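You operate a simulated robot arm through the tools that you are given. There is no shell and no other tool.

You are at the controls of a simulated robot arm. One attempt, no reset.

Task
Make the blue card's salad in the clay mortar and pound it flat.
Fine: as many scoops of each as the card says; use the green ladle from slot three and put it back; pound with the pestle that leans in that mortar and leave it there.

Only the result counts: the job must be done as asked and must still hold three seconds after the hand-in. Knocking over, shifting, dropping, spilling or breaking anything else fails it.

Robot
A 6-joint arm with a two-finger parallel gripper, fixed in place. Base frame: the origin is at the foot of the arm, x ahead of it, y to its left, z up; the work surface is at about z = 0.78. Readings come in m, rad, newtons and seconds.
Its first joint turns from -2.897 to 2.897 rad. Payload 3.91 kg.
The tool frame sits at the grasp point between the pads (the TCP): z along the fingers, y along the line on which they close. The tips reach 0.03 m beyond it. The gripper opens to 0.11 m. The fingers are 0.02 m wide and 0.01 m thick; the gripper's body (0.048 by 0.112 m) begins 0.055 m behind the TCP.
Orientation is that of the tool frame in the base frame, as a unit quaternion [x, y, z, w]. With the fingers straight down and closing along the base's y, the tool's x points along the base's -x, its y along +y and its z along -z.

Tools
- The arm moves only by the tool play_rows. Its argument "commands" is a list of rows, each a list of 7 numbers: the shift along the tool's x, y, z in m, then the turn, a rotation vector about the tool's x, y, z in rad, then the gripper command, from -1 (shut) to 1 (fully open), values between in proportion. In form: [[tx, ty, tz, rx, ry, rz, fingers], ...]. A call has 1 to 20 rows; each row shifts and turns the commanded pose from where the row before left it, along the tool's axes as they then stand. Each row takes 0.2 s and may step no farther than 0.05 m and 0.15 rad from the row before; otherwise, or with a gripper value out of range, the whole call is refused. Where a pose cannot be reached the arm comes as near as it can. A force on the tool above 40 N (or 10 N above the force at the start of the call, whichever is more), or a blocked arm, ends the call early, and 0.2 s more pass. The fingers move at their own pace (about 0.108 m/s each) and stop on an object; they squeeze with about 43 N. The grip force told is the motor's: it shows also when the fingers shut on nothing. Time passes only in rows, and 0.2 s behind the last, so rows that do not move let the fingers close. It gives the time, the measured TCP pose, the force on the tool (base axes), the opening and the grip force at its end, in the units of the frame above (readings bear some noise), with the torque about the TCP (base axes, N m) and any sound that the robot's microphone picked up.
- Cameras (640 x 400 px; columns grow to the right, rows downward): "scene" is fixed at [0.2219, 0.6485, 1.7352]; the picture's right is [-0.59, -0.81, 0.00], its down [-0.67, 0.49, -0.55] and it looks along [0.45, -0.32, -0.83] (base axes); focal length 312 px, centre (320, 200). "wrist" rides on the gripper at [0.072, 0.017, -0.103] in the tool frame; the picture's right is [-0.23, 0.97, 0.00], its down [-0.76, -0.18, -0.62] and it looks along [-0.61, -0.14, 0.78] (tool axes); focal length 222 px, centre (320, 200). There is no depth. A picture from a camera that has moved, and an enlarged one, comes with that camera's place and axes in the base frame and with its lens.
- camera(camera): a new picture of that camera. It takes no simulated time.
- close_up(camera, box): a new picture of the part [left, top, right, bottom] of that camera's present view, enlarged. It takes no simulated time.
- job_done(): hands the job in; it is judged then, once.

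Places have to be worked out from the pictures, the camera data and where the tool is seen. Open the gripper and draw the arm clear of the work before you hand the job in, unless the task says otherwise.

The tools are called after "Call:" as a command line: name --pt "numbers of a row" for each row, then --argument value for the rest, lists and objects as JSON in quotes. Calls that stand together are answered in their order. play_rows: Moves the arm, as the interface text tells. Its arguments: {"type":"object","properties":{"commands":{"type":"array"}},"required":["commands"]} The other tools are called the same way: camera (camera) takes a picture; close_up (camera, box) takes an enlarged picture of a part of a camera's view; job_done () hands the job in.

At the start:

```text
time: 0.0
eef_pos: [0.5267, 0.1921, 1.2901]
ee_rot: [0.0, 1.0, 0.002, 0.001]
ft_force: [0.9, -0.3, -0.6]
torque: [0.01, -0.01, 0.01]
opening: 0.1101
finger_force: 0.1
```

scene: 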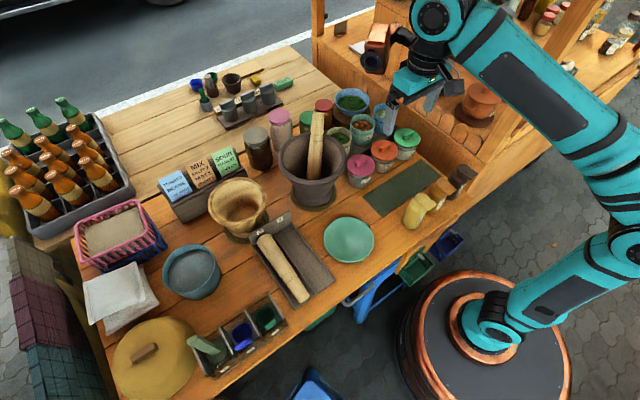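
wrist: 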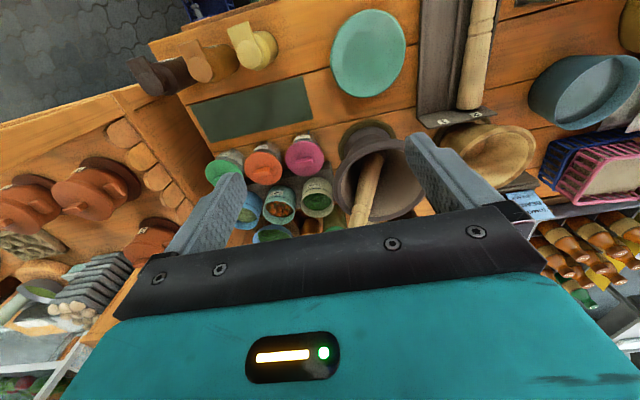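

I start by looking closely at the cards, ladles and jars before moving anything.

Call:
close_up --camera "scene" --box '[140, 130, 270, 230]'

Call:
close_up --camera "scene" --box '[180, 60, 310, 140]'

Call:
close_up --camera "scene" --box '[240, 80, 440, 210]'

Call:
close_up --camera "scene" --box '[170, 280, 310, 380]'

Call:
close_up --camera "scene" --box '[380, 160, 490, 240]'

```text
4.00 times, centred on (205, 180) of scene
camera zoom: at [0.2219, 0.6485, 1.7352], right [-0.59, -0.81, 0.0], down [-0.67, 0.49, -0.55], along [0.45, -0.32, -0.83], focal length 1246 px, centre (780, 280)
```

zoom: 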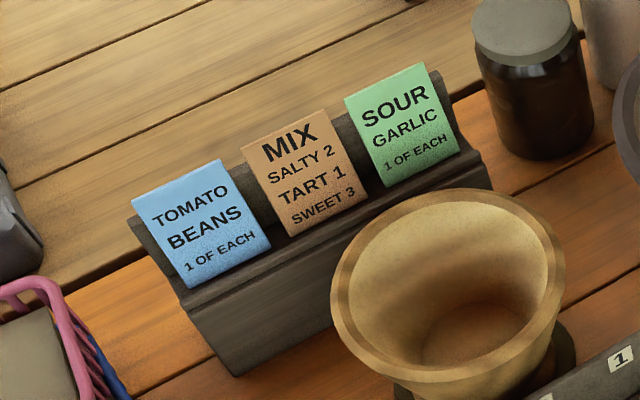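

```text
4.92 times, centred on (245, 100) of scene
camera zoom: at [0.2219, 0.6485, 1.7352], right [-0.59, -0.81, 0.0], down [-0.67, 0.49, -0.55], along [0.45, -0.32, -0.83], focal length 1534 px, centre (689, 692)
```

zoom: 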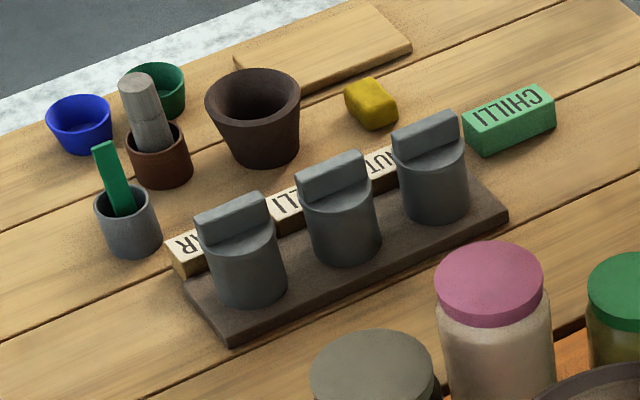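

```text
3.08 times, centred on (340, 145) of scene
camera zoom: at [0.2219, 0.6485, 1.7352], right [-0.59, -0.81, 0.0], down [-0.67, 0.49, -0.55], along [0.45, -0.32, -0.83], focal length 959 px, centre (258, 369)
```

zoom: 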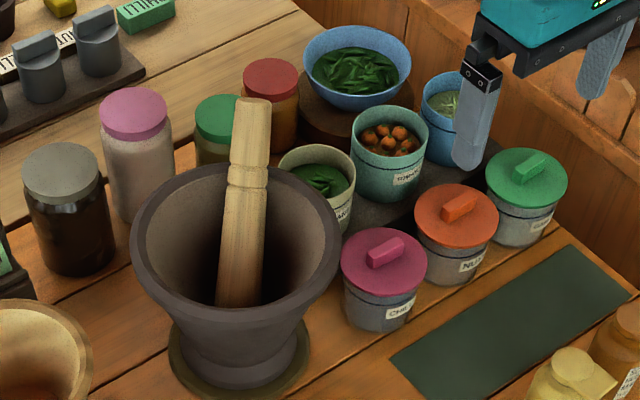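

```text
4.00 times, centred on (240, 330) of scene
camera zoom: at [0.2219, 0.6485, 1.7352], right [-0.59, -0.81, 0.0], down [-0.67, 0.49, -0.55], along [0.45, -0.32, -0.83], focal length 1246 px, centre (640, -320)
```

zoom: 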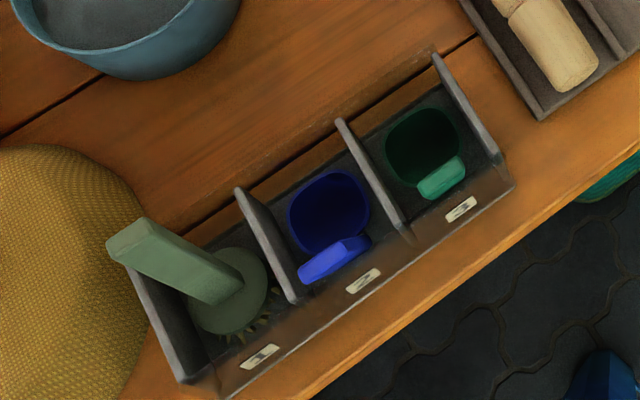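

```text
5.00 times, centred on (435, 200) of scene
camera zoom: at [0.2219, 0.6485, 1.7352], right [-0.59, -0.81, 0.0], down [-0.67, 0.49, -0.55], along [0.45, -0.32, -0.83], focal length 1558 px, centre (-255, 200)
```

zoom: 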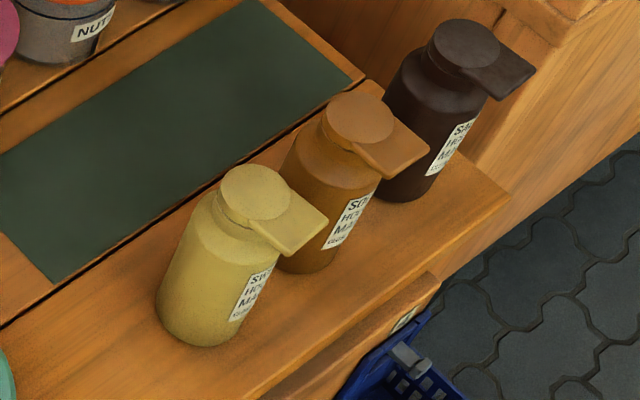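

The blue card reads TOMATO and BEANS, one of each. Next I read the tub labels and inspect the ladle slots and mortars more closely.

Call:
close_up --camera "scene" --box '[320, 80, 390, 160]'

Call:
close_up --camera "scene" --box '[340, 120, 430, 195]'

Call:
close_up --camera "scene" --box '[230, 285, 300, 355]'

Call:
close_up --camera "wrist" --box '[190, 100, 440, 250]'

Call:
close_up --camera "scene" --box '[200, 170, 350, 310]'

```text
5.00 times, centred on (355, 120) of scene
camera zoom: at [0.2219, 0.6485, 1.7352], right [-0.59, -0.81, 0.0], down [-0.67, 0.49, -0.55], along [0.45, -0.32, -0.83], focal length 1558 px, centre (145, 600)
```

zoom: 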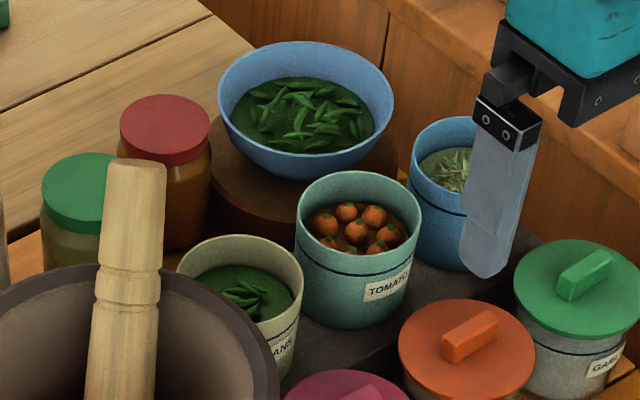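

```text
5.33 times, centred on (385, 158) of scene
camera zoom: at [0.2219, 0.6485, 1.7352], right [-0.59, -0.81, 0.0], down [-0.67, 0.49, -0.55], along [0.45, -0.32, -0.83], focal length 1662 px, centre (-27, 427)
```

zoom: 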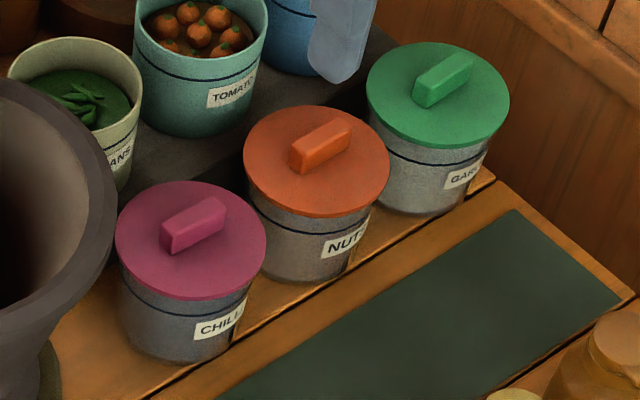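

```text
5.71 times, centred on (265, 320) of scene
camera zoom: at [0.2219, 0.6485, 1.7352], right [-0.59, -0.81, 0.0], down [-0.67, 0.49, -0.55], along [0.45, -0.32, -0.83], focal length 1780 px, centre (634, -486)
```

zoom: 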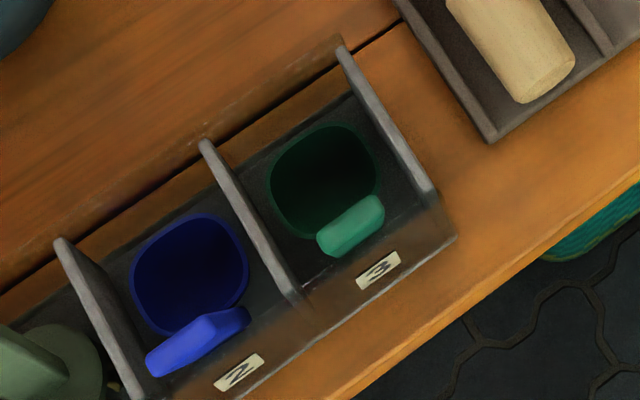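

```text
2.56 times, centred on (315, 175) of wrist
camera zoom: at [0.4542, 0.2088, 1.3922], right [0.23, 0.97, 0.0], down [0.76, -0.18, 0.62], along [0.61, -0.14, -0.78], focal length 569 px, centre (333, 264)
```

zoom: 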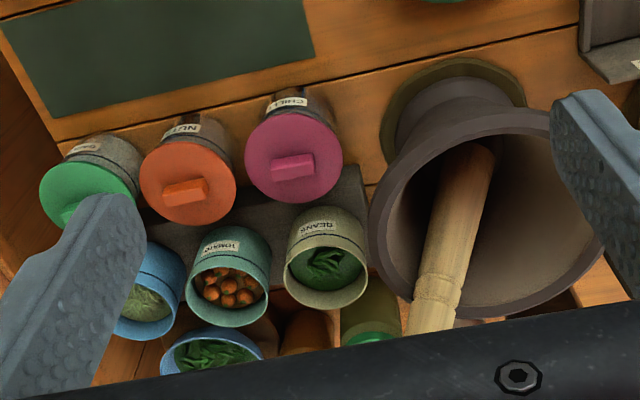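

```text
2.86 times, centred on (275, 240) of scene
camera zoom: at [0.2219, 0.6485, 1.7352], right [-0.59, -0.81, 0.0], down [-0.67, 0.49, -0.55], along [0.45, -0.32, -0.83], focal length 890 px, centre (449, 86)
```

zoom: 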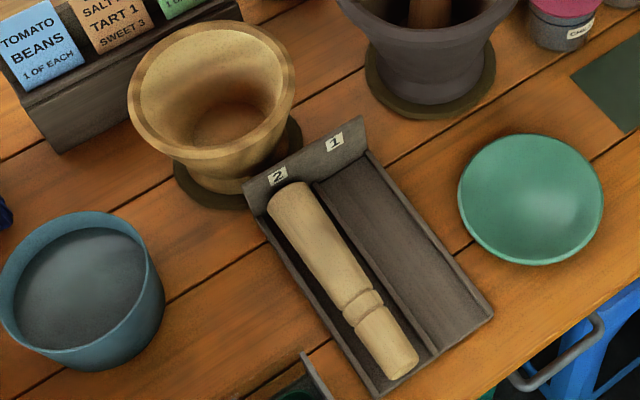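

The scene camera puts the rack's slot 3 near (0.50, 0.65) and the clay mortar, which holds the leaning pestle, near (0.77, 0.30). I move the wrist high over the rack to look down at the green ladle.

Call:
play_rows --pt "0.023 0.04 0.005 0 0 0 1" --pt "0.023 0.04 0.005 0 0 0 1" --pt "0.023 0.04 0.005 0 0 0 1" --pt "0.023 0.04 0.005 0 0 0 1" --pt "0.023 0.04 0.005 0 0 0 1" --pt "0.023 0.04 0.005 0 0 0 1" --pt "0.023 0.04 0.005 0 0 0 1" --pt "0.023 0.04 0.005 0 0 0 1" --pt "0.023 0.04 0.005 0 0 0 1" --pt "0.023 0.04 0.005 0 0 0 1" --pt "0.023 0.04 0.005 0 0 0 1" --pt "0.023 0.04 0.005 0 0 0 1"

Call:
camera --camera "wrist"

Call:
camera --camera "scene"

```text
time: 2.6
eef_pos: [0.2496, 0.6745, 1.2298]
ee_rot: [0.001, 1.0, 0.001, 0.001]
ft_force: [-0.3, -0.7, 0.9]
torque: [0.07, 0.01, -0.02]
opening: 0.1098
finger_force: 0.1
```

```text
taken
camera wrist: at [0.1785, 0.691, 1.3322], right [0.23, 0.97, 0.0], down [0.76, -0.18, 0.62], along [0.61, -0.14, -0.78], focal length 222 px, centre (320, 200)
```

wrist: 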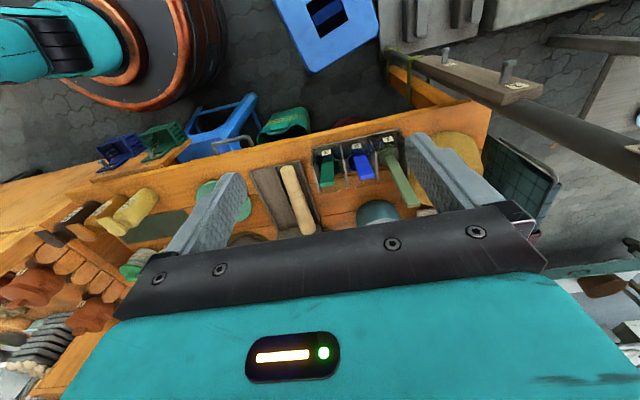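

```text
taken
```

scene: 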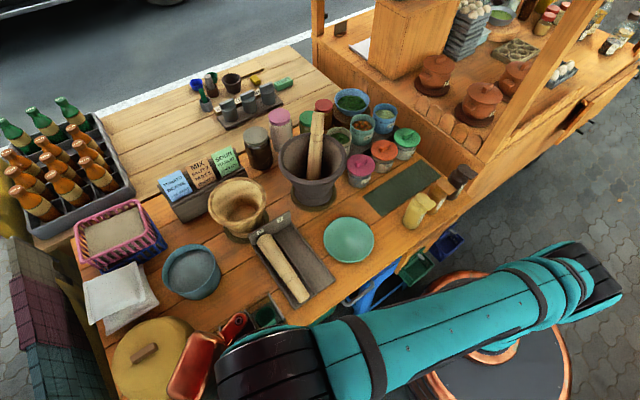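

The wrist now sees the rack from the front. I enlarge that part to get the ladle's shape.

Call:
close_up --camera "wrist" --box '[230, 110, 440, 240]'

Call:
close_up --camera "wrist" --box '[300, 120, 420, 195]'

Call:
close_up --camera "scene" --box '[270, 90, 450, 220]'

```text
3.05 times, centred on (335, 175) of wrist
camera zoom: at [0.1785, 0.691, 1.3322], right [0.23, 0.97, 0.0], down [0.76, -0.18, 0.62], along [0.61, -0.14, -0.78], focal length 677 px, centre (274, 276)
```

zoom: 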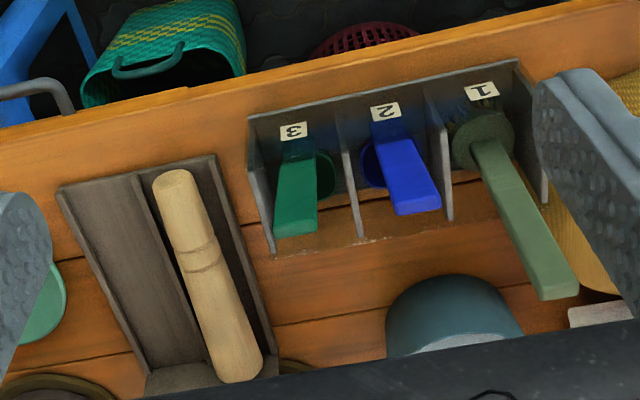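

```text
5.33 times, centred on (360, 158) of wrist
camera zoom: at [0.1785, 0.691, 1.3322], right [0.23, 0.97, 0.0], down [0.76, -0.18, 0.62], along [0.61, -0.14, -0.78], focal length 1185 px, centre (107, 427)
```

zoom: 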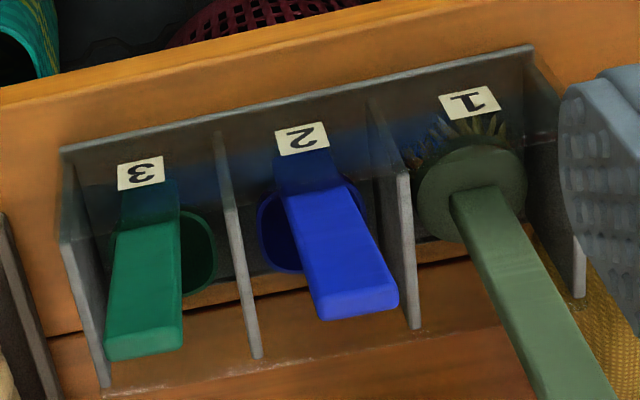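

```text
3.08 times, centred on (360, 155) of scene
camera zoom: at [0.2219, 0.6485, 1.7352], right [-0.59, -0.81, 0.0], down [-0.67, 0.49, -0.55], along [0.45, -0.32, -0.83], focal length 959 px, centre (197, 338)
```

zoom: 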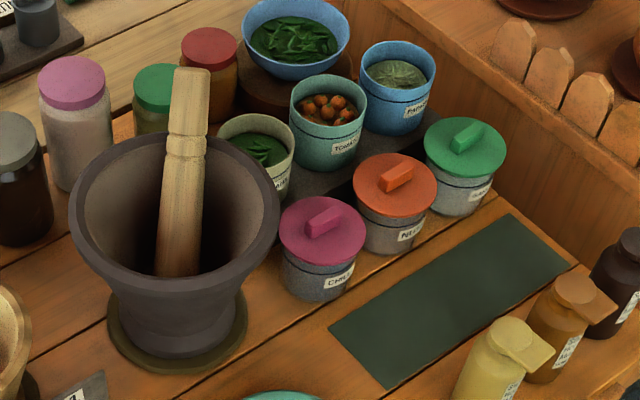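

Triangulating the two views, the green ladle's handle stands at y≈0.649 with its top near x≈0.42, z≈0.98. It is about 27 mm wide along y. I go nearer for a better measurement.

Call:
play_rows --pt "-0.01 -0.008 0.04 0 0 0 1" --pt "-0.01 -0.008 0.04 0 0 0 1" --pt "-0.01 -0.008 0.04 0 0 0 1" --pt "0 0 0.0 0 0 0 1"

Call:
camera --camera "wrist"

Call:
close_up --camera "wrist" --box '[240, 110, 420, 230]'

Call:
close_up --camera "scene" --box '[190, 260, 330, 360]'

```text
time: 3.6
eef_pos: [0.2812, 0.6481, 1.1106]
ee_rot: [0.0, 1.0, 0.001, 0.001]
ft_force: [0.1, -0.2, -0.4]
torque: [0.02, 0.0, 0.05]
opening: 0.1099
finger_force: 0.0
```

```text
taken
camera wrist: at [0.2094, 0.6648, 1.2123], right [0.23, 0.97, 0.0], down [0.76, -0.18, 0.62], along [0.61, -0.14, -0.78], focal length 222 px, centre (320, 200)
```

wrist: 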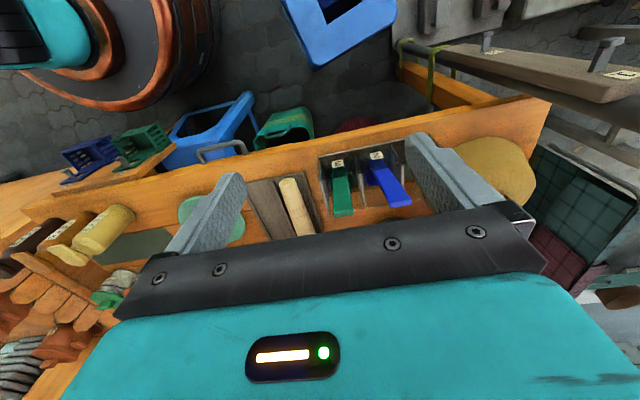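

```text
3.33 times, centred on (330, 170) of wrist
camera zoom: at [0.2094, 0.6648, 1.2123], right [0.23, 0.97, 0.0], down [0.76, -0.18, 0.62], along [0.61, -0.14, -0.78], focal length 740 px, centre (287, 300)
```

zoom: 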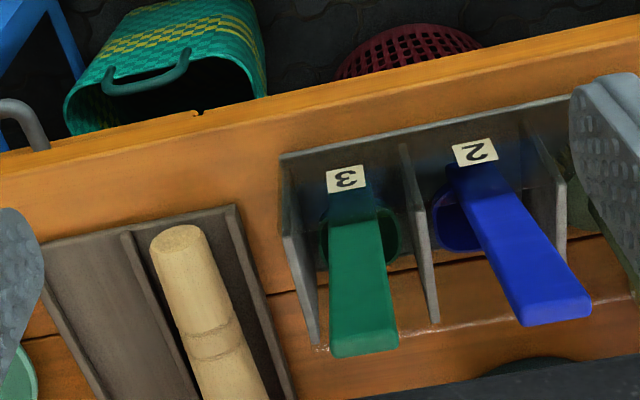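

```text
4.00 times, centred on (260, 310) of scene
camera zoom: at [0.2219, 0.6485, 1.7352], right [-0.59, -0.81, 0.0], down [-0.67, 0.49, -0.55], along [0.45, -0.32, -0.83], focal length 1246 px, centre (560, -240)
```

zoom: 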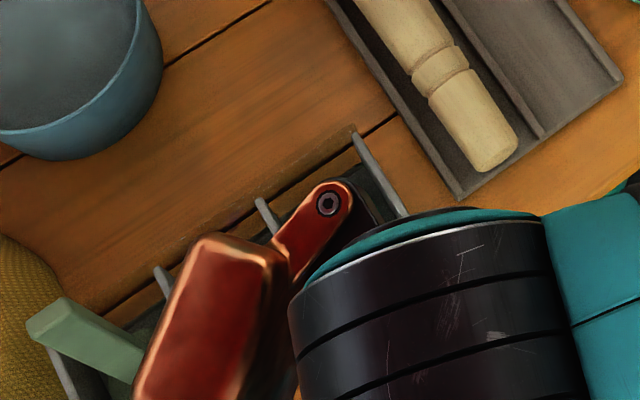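

Three views agree that the handle top sits at about (0.417, 0.650, 0.985), leaning slightly toward the robot. I hover above it with the fingers partly closed, so they clear the blue ladle's handle, then check alignment.

Call:
play_rows --pt "-0.0475 0.0005 0 0 0 0 0.3" --pt "-0.0475 0.0005 0 0 0 0 0.3" --pt "-0.0475 0.0005 0 0 0 0 0.3" --pt "0 0 0.03 0 0 0 0.3" --pt "0 0 0.01 0 0 0 0.3"

Call:
camera --camera "wrist"

Call:
camera --camera "scene"

Call:
close_up --camera "scene" --box '[190, 260, 330, 360]'

```text
time: 4.8
eef_pos: [0.4233, 0.649, 1.0725]
ee_rot: [0.0, 1.0, 0.001, 0.001]
ft_force: [0.6, 0.0, -0.2]
torque: [0.02, -0.04, 0.0]
opening: 0.0718
finger_force: 0.1
```

```text
taken
camera wrist: at [0.3512, 0.6666, 1.1745], right [0.23, 0.97, 0.0], down [0.76, -0.18, 0.62], along [0.61, -0.14, -0.78], focal length 222 px, centre (320, 200)
```

wrist: 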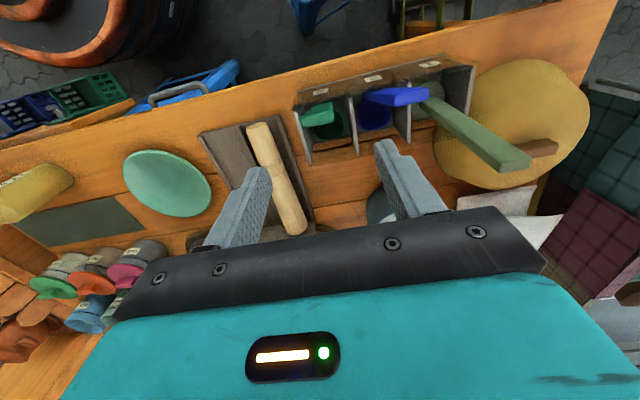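

```text
taken
```

scene: 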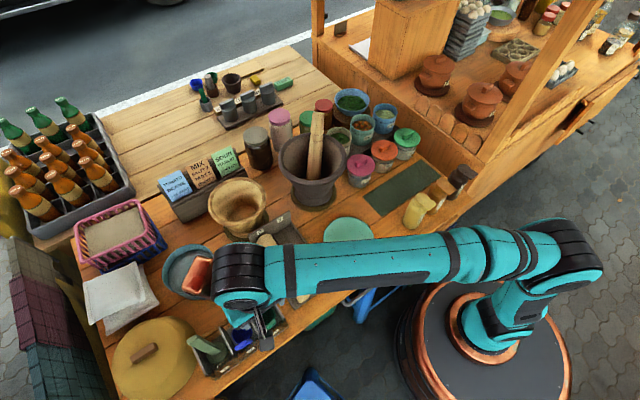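

```text
4.00 times, centred on (260, 310) of scene
camera zoom: at [0.2219, 0.6485, 1.7352], right [-0.59, -0.81, 0.0], down [-0.67, 0.49, -0.55], along [0.45, -0.32, -0.83], focal length 1246 px, centre (560, -240)
```

zoom: 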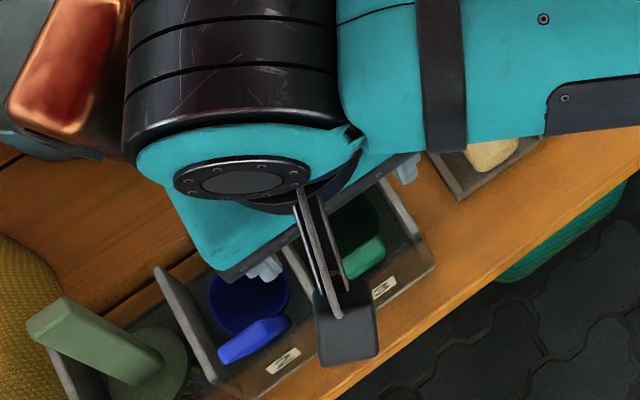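

I enlarge the wrist view to refine the handle's x position and lean.

Call:
close_up --camera "wrist" --box '[270, 60, 450, 180]'

Call:
close_up --camera "wrist" --box '[280, 70, 370, 170]'

```text
3.33 times, centred on (360, 120) of wrist
camera zoom: at [0.3512, 0.6666, 1.1745], right [0.23, 0.97, 0.0], down [0.76, -0.18, 0.62], along [0.61, -0.14, -0.78], focal length 740 px, centre (187, 467)
```

zoom: 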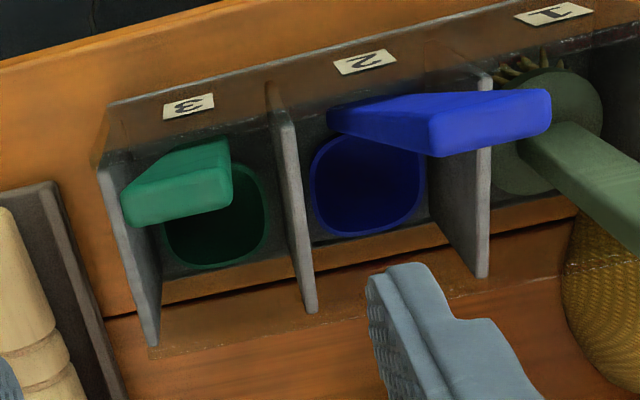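

```text
4.00 times, centred on (325, 120) of wrist
camera zoom: at [0.3512, 0.6666, 1.1745], right [0.23, 0.97, 0.0], down [0.76, -0.18, 0.62], along [0.61, -0.14, -0.78], focal length 888 px, centre (300, 520)
```

zoom: 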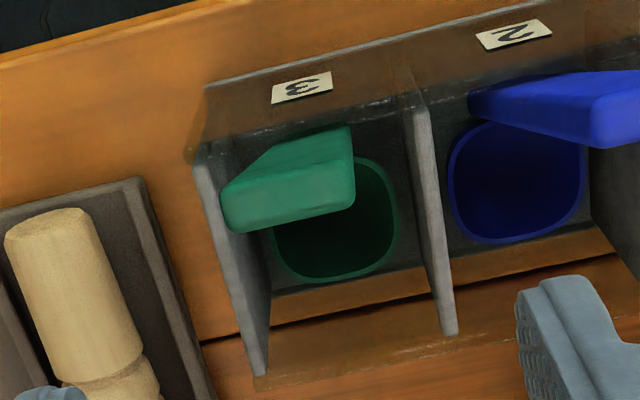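

The handle is centred at y≈0.650, x≈0.422 at grip height, and the fingers straddle it. I descend to z≈0.945 and close.

Call:
play_rows --pt "0 0.0005 0.04 0 0 0 0.3" --pt "0 0.0005 0.04 0 0 0 0.3" --pt "0 0 0.03 0 0 0 0.3" --pt "0 0 0.0175 0 0 0 0.3"

Call:
camera --camera "wrist"

Call:
close_up --camera "scene" --box '[190, 260, 330, 360]'

```text
time: 5.8
eef_pos: [0.4231, 0.6513, 0.9444]
ee_rot: [0.0, 1.0, 0.001, 0.001]
ft_force: [0.2, 0.5, 0.5]
torque: [0.05, 0.0, -0.01]
opening: 0.0714
finger_force: 0.1
```

```text
taken
camera wrist: at [0.3506, 0.6686, 1.0457], right [0.23, 0.97, 0.0], down [0.76, -0.18, 0.62], along [0.61, -0.14, -0.78], focal length 222 px, centre (320, 200)
```

wrist: 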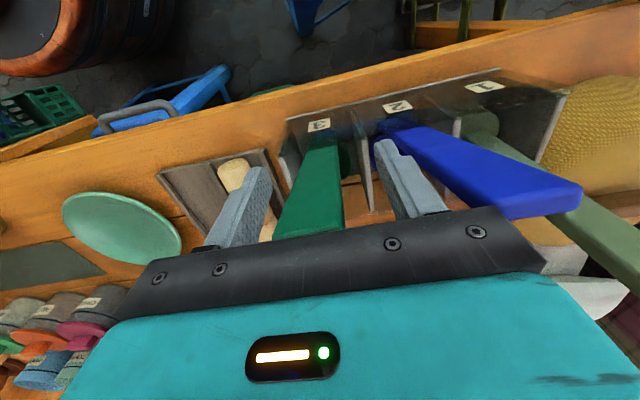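

```text
4.00 times, centred on (260, 310) of scene
camera zoom: at [0.2219, 0.6485, 1.7352], right [-0.59, -0.81, 0.0], down [-0.67, 0.49, -0.55], along [0.45, -0.32, -0.83], focal length 1246 px, centre (560, -240)
```

zoom: 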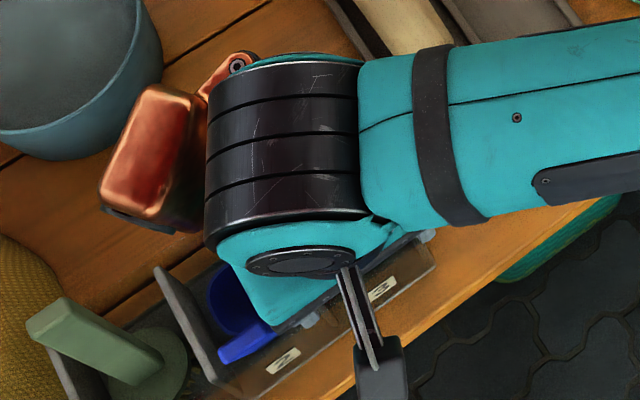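

The green handle stands between the two fingers and nothing else is inside the jaws. I close on it.

Call:
play_rows --pt "0 0 0 0 0 0 -0.2" --pt "0 0 0 0 0 0 -0.6" --pt "0 0 0 0 0 0 -1" --pt "0 0 0 0 0 0 -1" --pt "0 0 0 0 0 0 -1"

Call:
camera --camera "wrist"

```text
time: 7.0
eef_pos: [0.4229, 0.65, 0.9439]
ee_rot: [0.001, 1.0, 0.001, 0.001]
ft_force: [0.6, 0.8, 0.1]
torque: [0.01, 0.02, 0.01]
opening: 0.0274
finger_force: 43.1
```

```text
taken
camera wrist: at [0.3507, 0.6687, 1.0457], right [0.23, 0.97, 0.0], down [0.76, -0.18, 0.62], along [0.61, -0.14, -0.78], focal length 222 px, centre (320, 200)
```

wrist: 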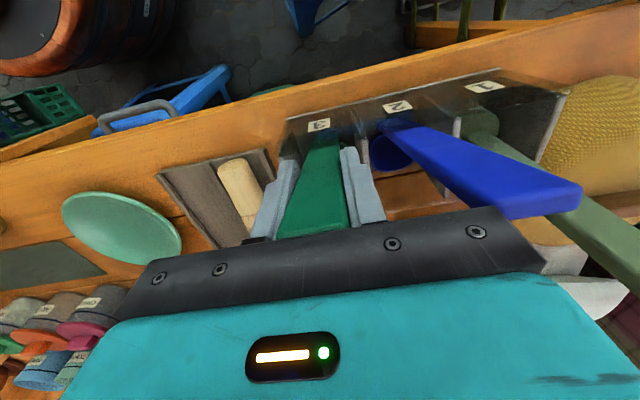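

The ladle is gripped (opening 27 mm, full force) with the TCP at (0.423, 0.650, 0.944). I lift it straight up out of the slot.

Call:
play_rows --pt "0 0 -0.01 0 0 0 -1" --pt "0 0 -0.02 0 0 0 -1" --pt "0 0 -0.03 0 0 0 -1" --pt "0 0 -0.04 0 0 0 -1" --pt "0 0 -0.04 0 0 0 -1" --pt "0 0 -0.04 0 0 0 -1"

Call:
camera --camera "wrist"

Call:
camera --camera "scene"

```text
time: 8.4
eef_pos: [0.4231, 0.6504, 1.1246]
ee_rot: [0.0, 1.0, 0.0, 0.0]
ft_force: [-0.3, 0.9, -1.3]
torque: [-0.03, 0.03, 0.02]
opening: 0.0275
finger_force: 43.0
```

```text
taken
camera wrist: at [0.3516, 0.6682, 1.2263], right [0.23, 0.97, 0.0], down [0.76, -0.18, 0.62], along [0.61, -0.14, -0.78], focal length 222 px, centre (320, 200)
```

wrist: 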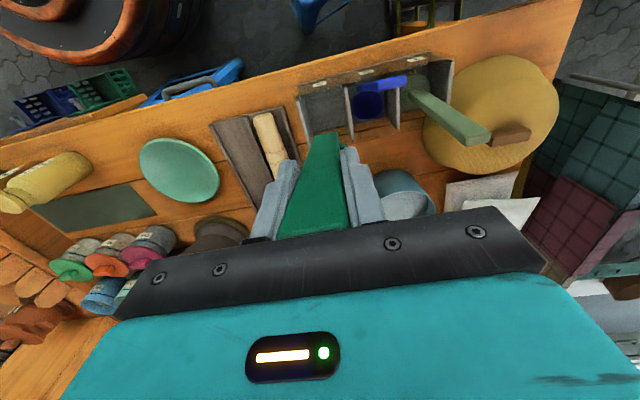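

```text
taken
```

scene: 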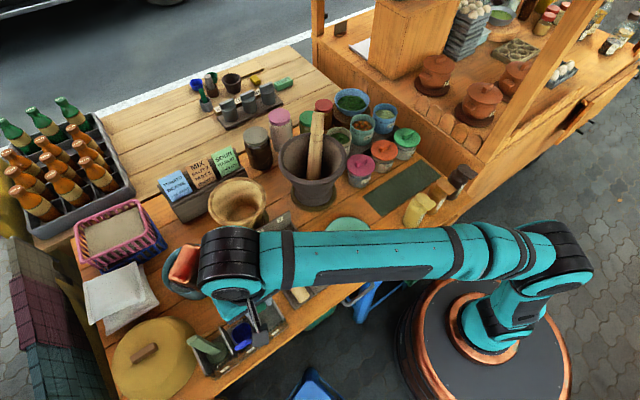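

The ladle came out cleanly. I carry it high, at a modest radius and away from the pestle, to roughly (0.50, 0.20, 1.25), to look at the tubs and test wrist turning room.

Call:
play_rows --pt "-0.0 -0.02 -0.025 0 0 0 -1" --pt "-0.008 -0.043 -0.02 0 0 0 -1" --pt "-0.008 -0.043 -0.02 0 0 0 -1" --pt "-0.008 -0.043 -0.02 0 0 0 -1" --pt "-0.008 -0.043 -0.02 0 0 0 -1" --pt "-0.008 -0.043 -0.01 0 0 0 -1" --pt "-0.008 -0.043 -0.01 0 0 0 -1" --pt "-0.008 -0.043 0 0 0 0 -1" --pt "-0.008 -0.043 0 0 0 0 -1" --pt "-0.008 -0.043 0 0 0 0 -1" --pt "-0.008 -0.043 0 0 0 0 -1"

Call:
camera --camera "wrist"

Call:
camera --camera "scene"

```text
time: 10.8
eef_pos: [0.5039, 0.1994, 1.2472]
ee_rot: [0.0, 1.0, 0.001, 0.001]
ft_force: [-0.4, -0.7, -0.1]
torque: [-0.03, 0.03, 0.03]
opening: 0.0276
finger_force: 43.4
```

```text
taken
camera wrist: at [0.431, 0.2163, 1.3495], right [0.23, 0.97, 0.0], down [0.76, -0.18, 0.62], along [0.61, -0.14, -0.78], focal length 222 px, centre (320, 200)
```

wrist: 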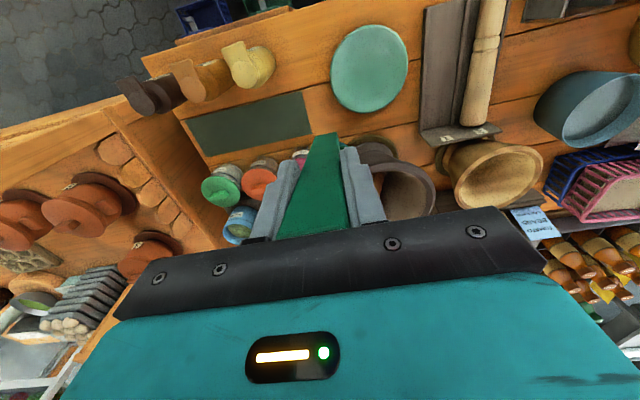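

```text
taken
```

scene: 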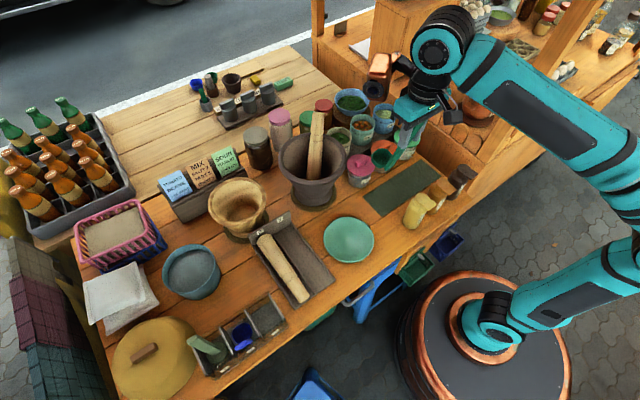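

The scene view shows the ladle's profile, so I enlarge it and calibrate the cup's place relative to the tool.

Call:
close_up --camera "scene" --box '[330, 80, 450, 190]'

Call:
close_up --camera "wrist" --box '[190, 120, 310, 250]'

```text
3.64 times, centred on (390, 135) of scene
camera zoom: at [0.2219, 0.6485, 1.7352], right [-0.59, -0.81, 0.0], down [-0.67, 0.49, -0.55], along [0.45, -0.32, -0.83], focal length 1133 px, centre (66, 436)
```

zoom: 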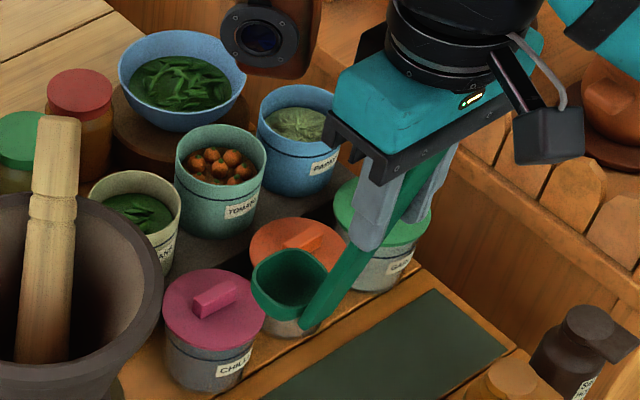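

```text
3.08 times, centred on (250, 185) of wrist
camera zoom: at [0.431, 0.2163, 1.3495], right [0.23, 0.97, 0.0], down [0.76, -0.18, 0.62], along [0.61, -0.14, -0.78], focal length 684 px, centre (535, 246)
```

zoom: 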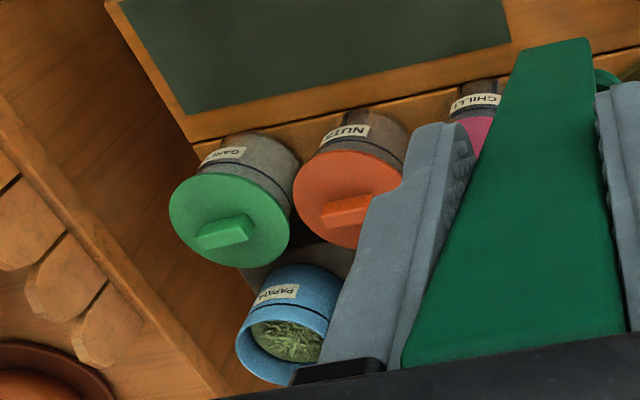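

The cup rim sits about 0.06 m ahead of the TCP and 0.12 m below it. Before using it, I test the wrist's yaw room by turning in place here, where everything is clear.

Call:
play_rows --pt "0 0 0 0 0 0.14 -1" --pt "0 0 0 0 0 0.14 -1" --pt "0 0 0 0 0 0.14 -1" --pt "0 0 0 0 0 0.14 -1" --pt "0 0 0 0 0 0.14 -1" --pt "0 0 0 0 0 0.14 -1" --pt "0 0 0 0 0 0.14 -1" --pt "0 0 0 0 0 0.14 -1" --pt "0 0 0 0 0 0.14 -1" --pt "0 0 0 0 0 0.14 -1" --pt "0 0 0 0 0 0.14 -1"

Call:
camera --camera "wrist"

Call:
camera --camera "scene"

```text
time: 13.2
eef_pos: [0.5019, 0.1997, 1.2468]
ee_rot: [0.697, 0.717, 0.001, 0.0]
ft_force: [0.2, -0.2, -0.5]
torque: [0.01, 0.0, -0.06]
opening: 0.0274
finger_force: 42.6
```

```text
taken
camera wrist: at [0.5181, 0.2735, 1.3496], right [0.98, -0.2, 0.0], down [-0.16, -0.77, 0.62], along [-0.12, -0.61, -0.78], focal length 222 px, centre (320, 200)
```

wrist: 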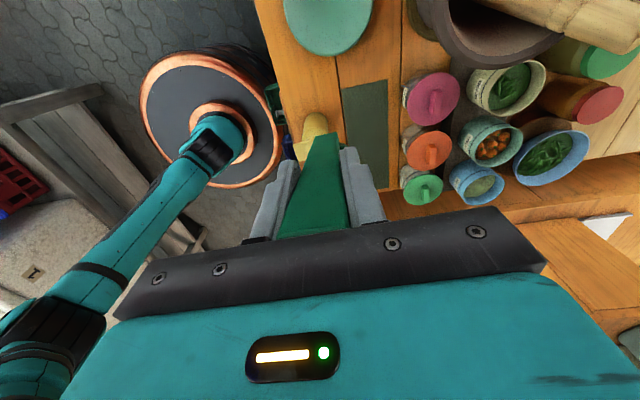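

```text
taken
```

scene: 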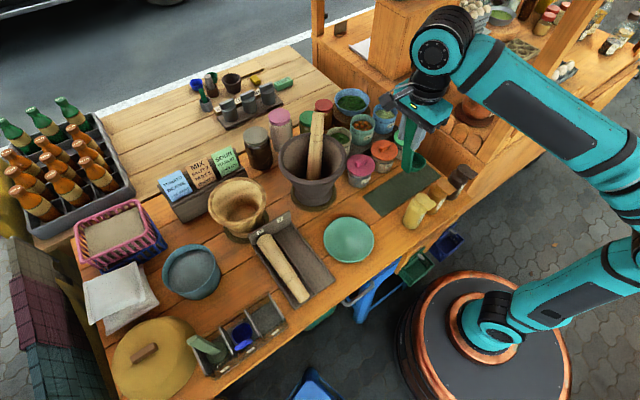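

Yaw turns freely and the wrist camera now has a clear view of the tubs. I enlarge that area to measure them.

Call:
close_up --camera "wrist" --box '[390, 50, 610, 220]'

Call:
close_up --camera "wrist" --box '[440, 50, 560, 130]'

Call:
close_up --camera "wrist" --box '[400, 0, 640, 150]'

Call:
close_up --camera "scene" --box '[330, 60, 450, 200]'

```text
2.35 times, centred on (500, 135) of wrist
camera zoom: at [0.5181, 0.2735, 1.3496], right [0.98, -0.2, 0.0], down [-0.16, -0.77, 0.62], along [-0.12, -0.61, -0.78], focal length 523 px, centre (-104, 353)
```

zoom: 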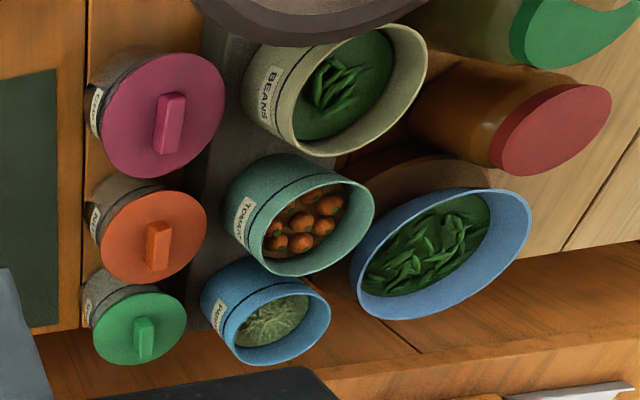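

```text
5.00 times, centred on (500, 90) of wrist
camera zoom: at [0.5181, 0.2735, 1.3496], right [0.98, -0.2, 0.0], down [-0.16, -0.77, 0.62], along [-0.12, -0.61, -0.78], focal length 1111 px, centre (-580, 750)
```

zoom: 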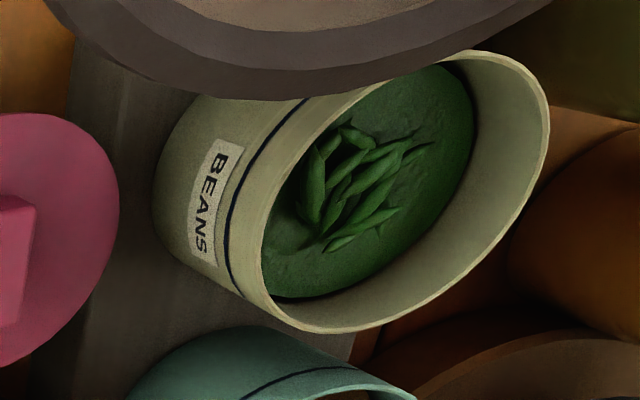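

```text
2.67 times, centred on (520, 75) of wrist
camera zoom: at [0.5181, 0.2735, 1.3496], right [0.98, -0.2, 0.0], down [-0.16, -0.77, 0.62], along [-0.12, -0.61, -0.78], focal length 592 px, centre (-213, 533)
```

zoom: 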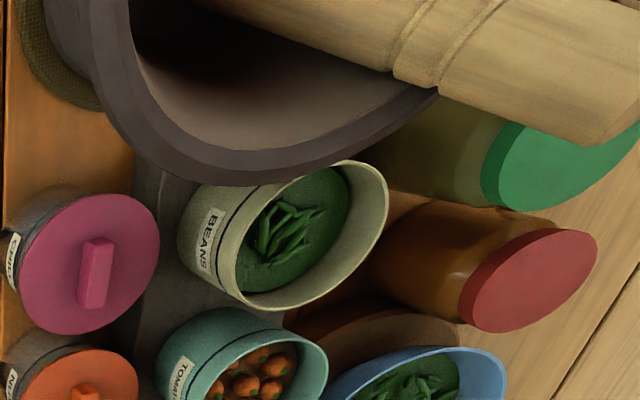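

```text
2.86 times, centred on (390, 130) of scene
camera zoom: at [0.2219, 0.6485, 1.7352], right [-0.59, -0.81, 0.0], down [-0.67, 0.49, -0.55], along [0.45, -0.32, -0.83], focal length 890 px, centre (120, 400)
```

zoom: 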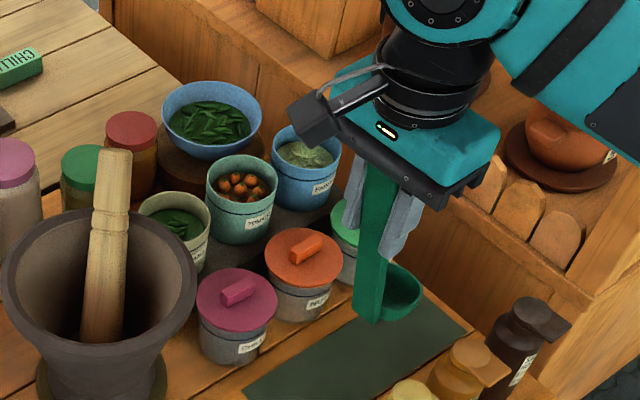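

The labels confirm the teal tub is TOMATO and the cream one BEANS. Their rims are near (0.83, 0.01) and (0.83, 0.12) at z≈0.94. I go on to test the pour posture with the empty ladle, starting by turning the cup side toward the base.

Call:
play_rows --pt "0 0 0 0 0 0.137 -1" --pt "0 0 0 0 0 0.137 -1" --pt "0 0 0 0 0 0.137 -1" --pt "0 0 0 0 0 0.137 -1" --pt "0 0 0 0 0 0.137 -1" --pt "0 0 0 0 0 0.137 -1" --pt "0 0 0 0 0 0.137 -1" --pt "0 0 0 0 0 0.137 -1" --pt "0 0 0 0 0 0.137 -1" --pt "0 0 0 0 0 0 -1"

Call:
camera --camera "scene"

Call:
camera --camera "wrist"

```text
time: 14.6
eef_pos: [0.5039, 0.2002, 1.247]
ee_rot: [0.917, 0.399, 0.004, 0.0]
ft_force: [24.2, -6.0, -37.9]
torque: [2.74, 1.44, 1.51]
opening: 0.0277
finger_force: 43.4
stopped in row 6: the force on the tool passed its limit at 208 N (the readings are from after the stop); the commanded pose is now the measured one
```

```text
taken
```

scene: 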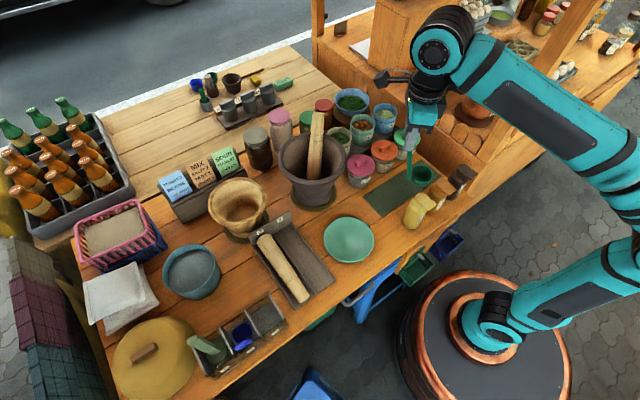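

```text
taken
camera wrist: at [0.5652, 0.2425, 1.3505], right [0.56, -0.83, 0.0], down [-0.65, -0.44, 0.62], along [-0.51, -0.35, -0.79], focal length 222 px, centre (320, 200)
```

wrist: 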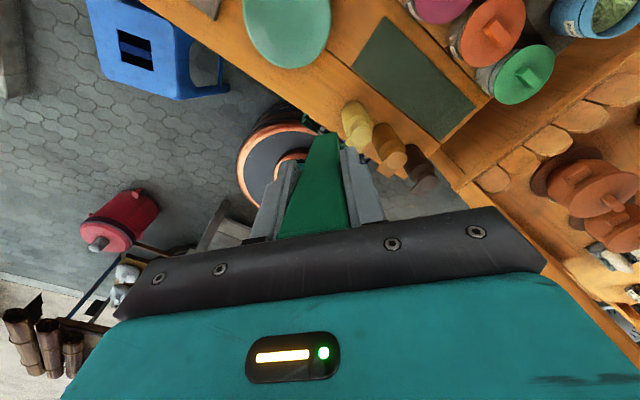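

Contact at c≈-133°: the side module on the hand evidently meets the arm's own wrist link, so that yaw is the limit. I back off gently to c≈-88°, which was free, and check that the grip is unchanged.

Call:
play_rows --pt "0 0 0 0 0 -0.06 -1" --pt "0 0 0 0 0 -0.1 -1"

Call:
play_rows --pt "0 0 0 0 0 -0.125 -1" --pt "0 0 0 0 0 -0.125 -1" --pt "0 0 0 0 0 -0.125 -1" --pt "0 0 0 0 0 -0.125 -1" --pt "0 0 0 0 0 -0.125 -1" --pt "0 0 0 0 0 0 -1"

Call:
camera --camera "scene"

Call:
close_up --camera "scene" --box '[360, 0, 500, 200]'

Call:
camera --camera "wrist"

```text
time: 15.2
eef_pos: [0.503, 0.2009, 1.248]
ee_rot: [0.882, 0.471, 0.003, -0.001]
ft_force: [0.4, 0.1, -0.3]
torque: [0.03, -0.01, -0.01]
opening: 0.0272
finger_force: 43.1
```

```text
time: 16.6
eef_pos: [0.5033, 0.202, 1.2469]
ee_rot: [0.694, 0.72, 0.003, 0.0]
ft_force: [-0.7, -0.1, -0.9]
torque: [0.03, 0.01, 0.0]
opening: 0.0274
finger_force: 42.8
```

```text
taken
```

scene: 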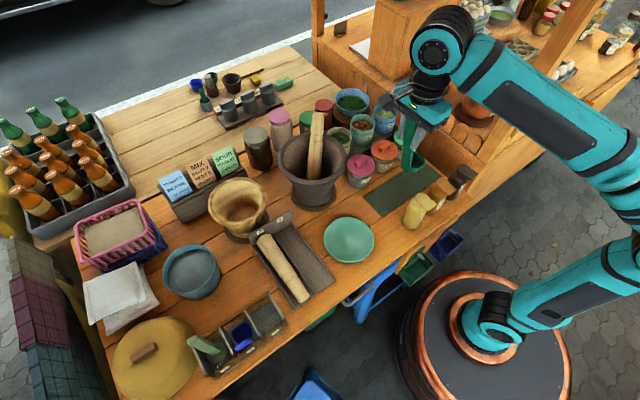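

```text
2.00 times, centred on (430, 100) of scene
camera zoom: at [0.2219, 0.6485, 1.7352], right [-0.59, -0.81, 0.0], down [-0.67, 0.49, -0.55], along [0.45, -0.32, -0.83], focal length 623 px, centre (100, 400)
```

zoom: 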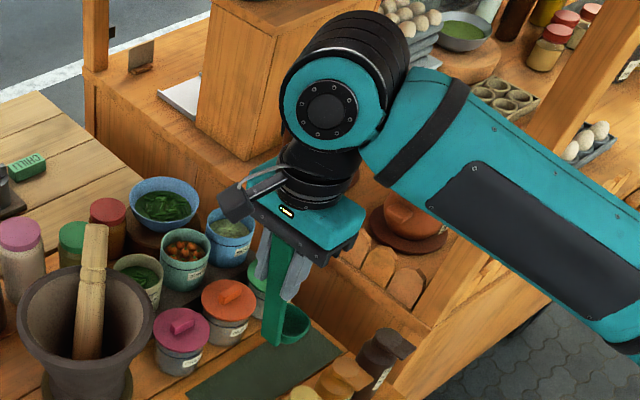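

```text
taken
camera wrist: at [0.5179, 0.2741, 1.3502], right [0.98, -0.19, 0.0], down [-0.15, -0.77, 0.62], along [-0.12, -0.61, -0.78], focal length 222 px, centre (320, 200)
```

wrist: 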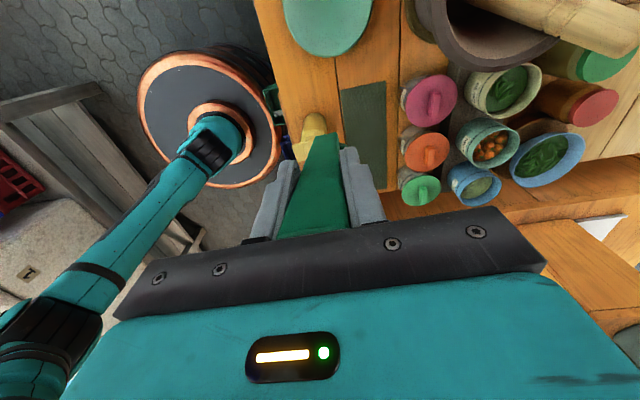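

Free again with the grip unchanged. I move out to radius ≈0.69 on the mortar's azimuth, still high, and start a trial tilt outward with the empty ladle to verify the pour posture is reachable.

Call:
play_rows --pt "0.0097 0.0359 0 0 0 0 -1" --pt "0.0097 0.0359 0 0 0 0 -1" --pt "0.0097 0.0359 0 0 0 0 -1" --pt "0.0097 0.0359 0 0 0 0 -1" --pt "0 0 0 -0.1 0.034 0 -1" --pt "0 0 0 -0.1325 0.0453 0 -1" --pt "0 0 0 -0.1325 0.0453 0 -1" --pt "0 0 0 -0.1325 0.0453 0 -1" --pt "0 0 0 -0.1325 0.0453 0 -1"

Call:
camera --camera "scene"

Call:
camera --camera "wrist"

```text
time: 18.6
eef_pos: [0.6462, 0.246, 1.2484]
ee_rot: [0.655, 0.679, 0.299, 0.139]
ft_force: [0.9, -0.2, -1.8]
torque: [0.01, 0.03, -0.03]
opening: 0.0272
finger_force: 43.2
```

```text
taken
```

scene: 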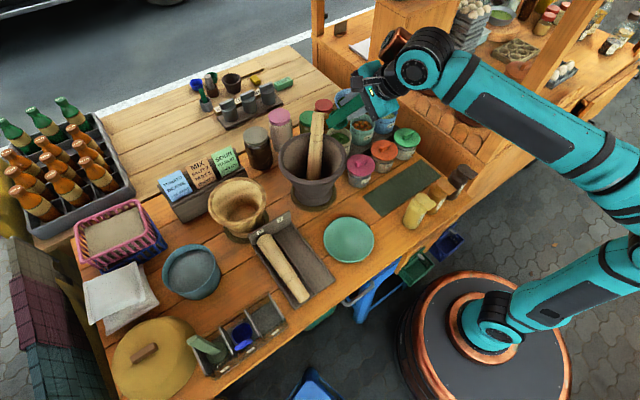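

```text
taken
camera wrist: at [0.5931, 0.2923, 1.3525], right [0.81, -0.26, 0.53], down [-0.43, -0.87, 0.23], along [0.4, -0.41, -0.82], focal length 222 px, centre (320, 200)
```

wrist: 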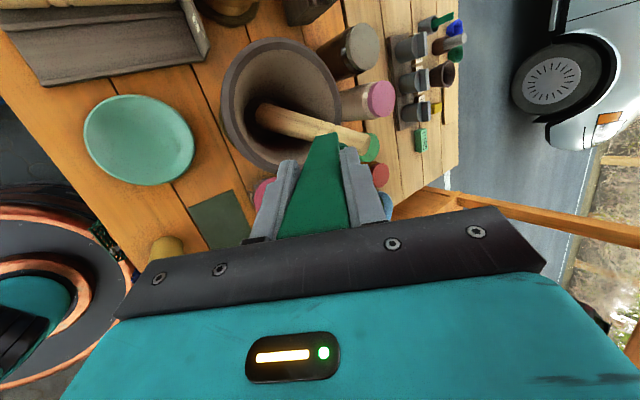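

The tilt works so far (about 38°) with no force. I continue to about 100° with the empty ladle.

Call:
play_rows --pt "0 0 0 -0.1325 0.0453 0 -1" --pt "0 0 0 -0.1325 0.0453 0 -1" --pt "0 0 0 -0.1325 0.0453 0 -1" --pt "0 0 0 -0.1325 0.0453 0 -1" --pt "0 0 0 -0.1325 0.0453 0 -1" --pt "0 0 0 -0.1325 0.0453 0 -1"

Call:
camera --camera "scene"

Call:
camera --camera "wrist"

```text
time: 20.0
eef_pos: [0.6459, 0.2449, 1.2489]
ee_rot: [0.505, 0.523, 0.623, 0.288]
ft_force: [0.8, 0.0, 0.8]
torque: [-0.06, 0.07, 0.0]
opening: 0.0276
finger_force: 43.0
```

```text
taken
```

scene: 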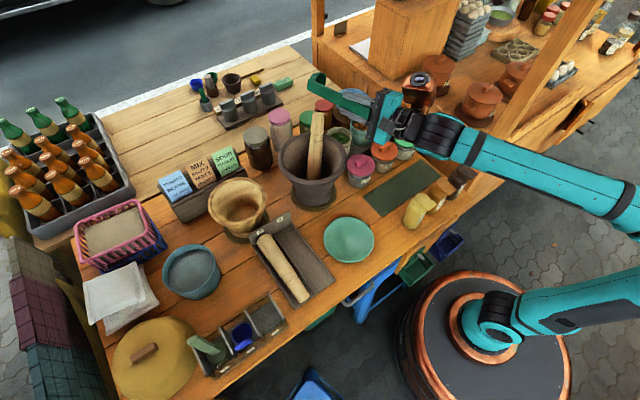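

```text
taken
camera wrist: at [0.5291, 0.2679, 1.2938], right [0.24, -0.48, 0.84], down [-0.36, -0.85, -0.38], along [0.9, -0.22, -0.38], focal length 222 px, centre (320, 200)
```

wrist: 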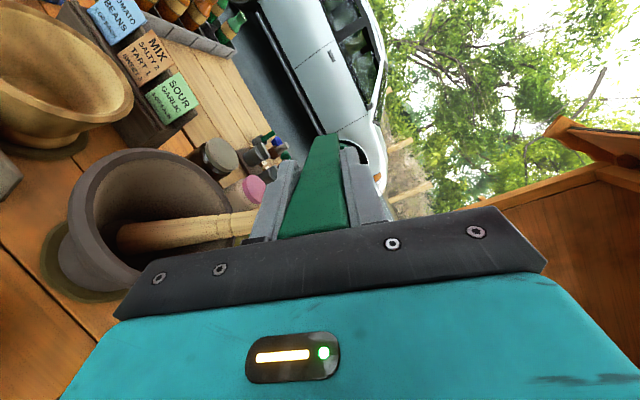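

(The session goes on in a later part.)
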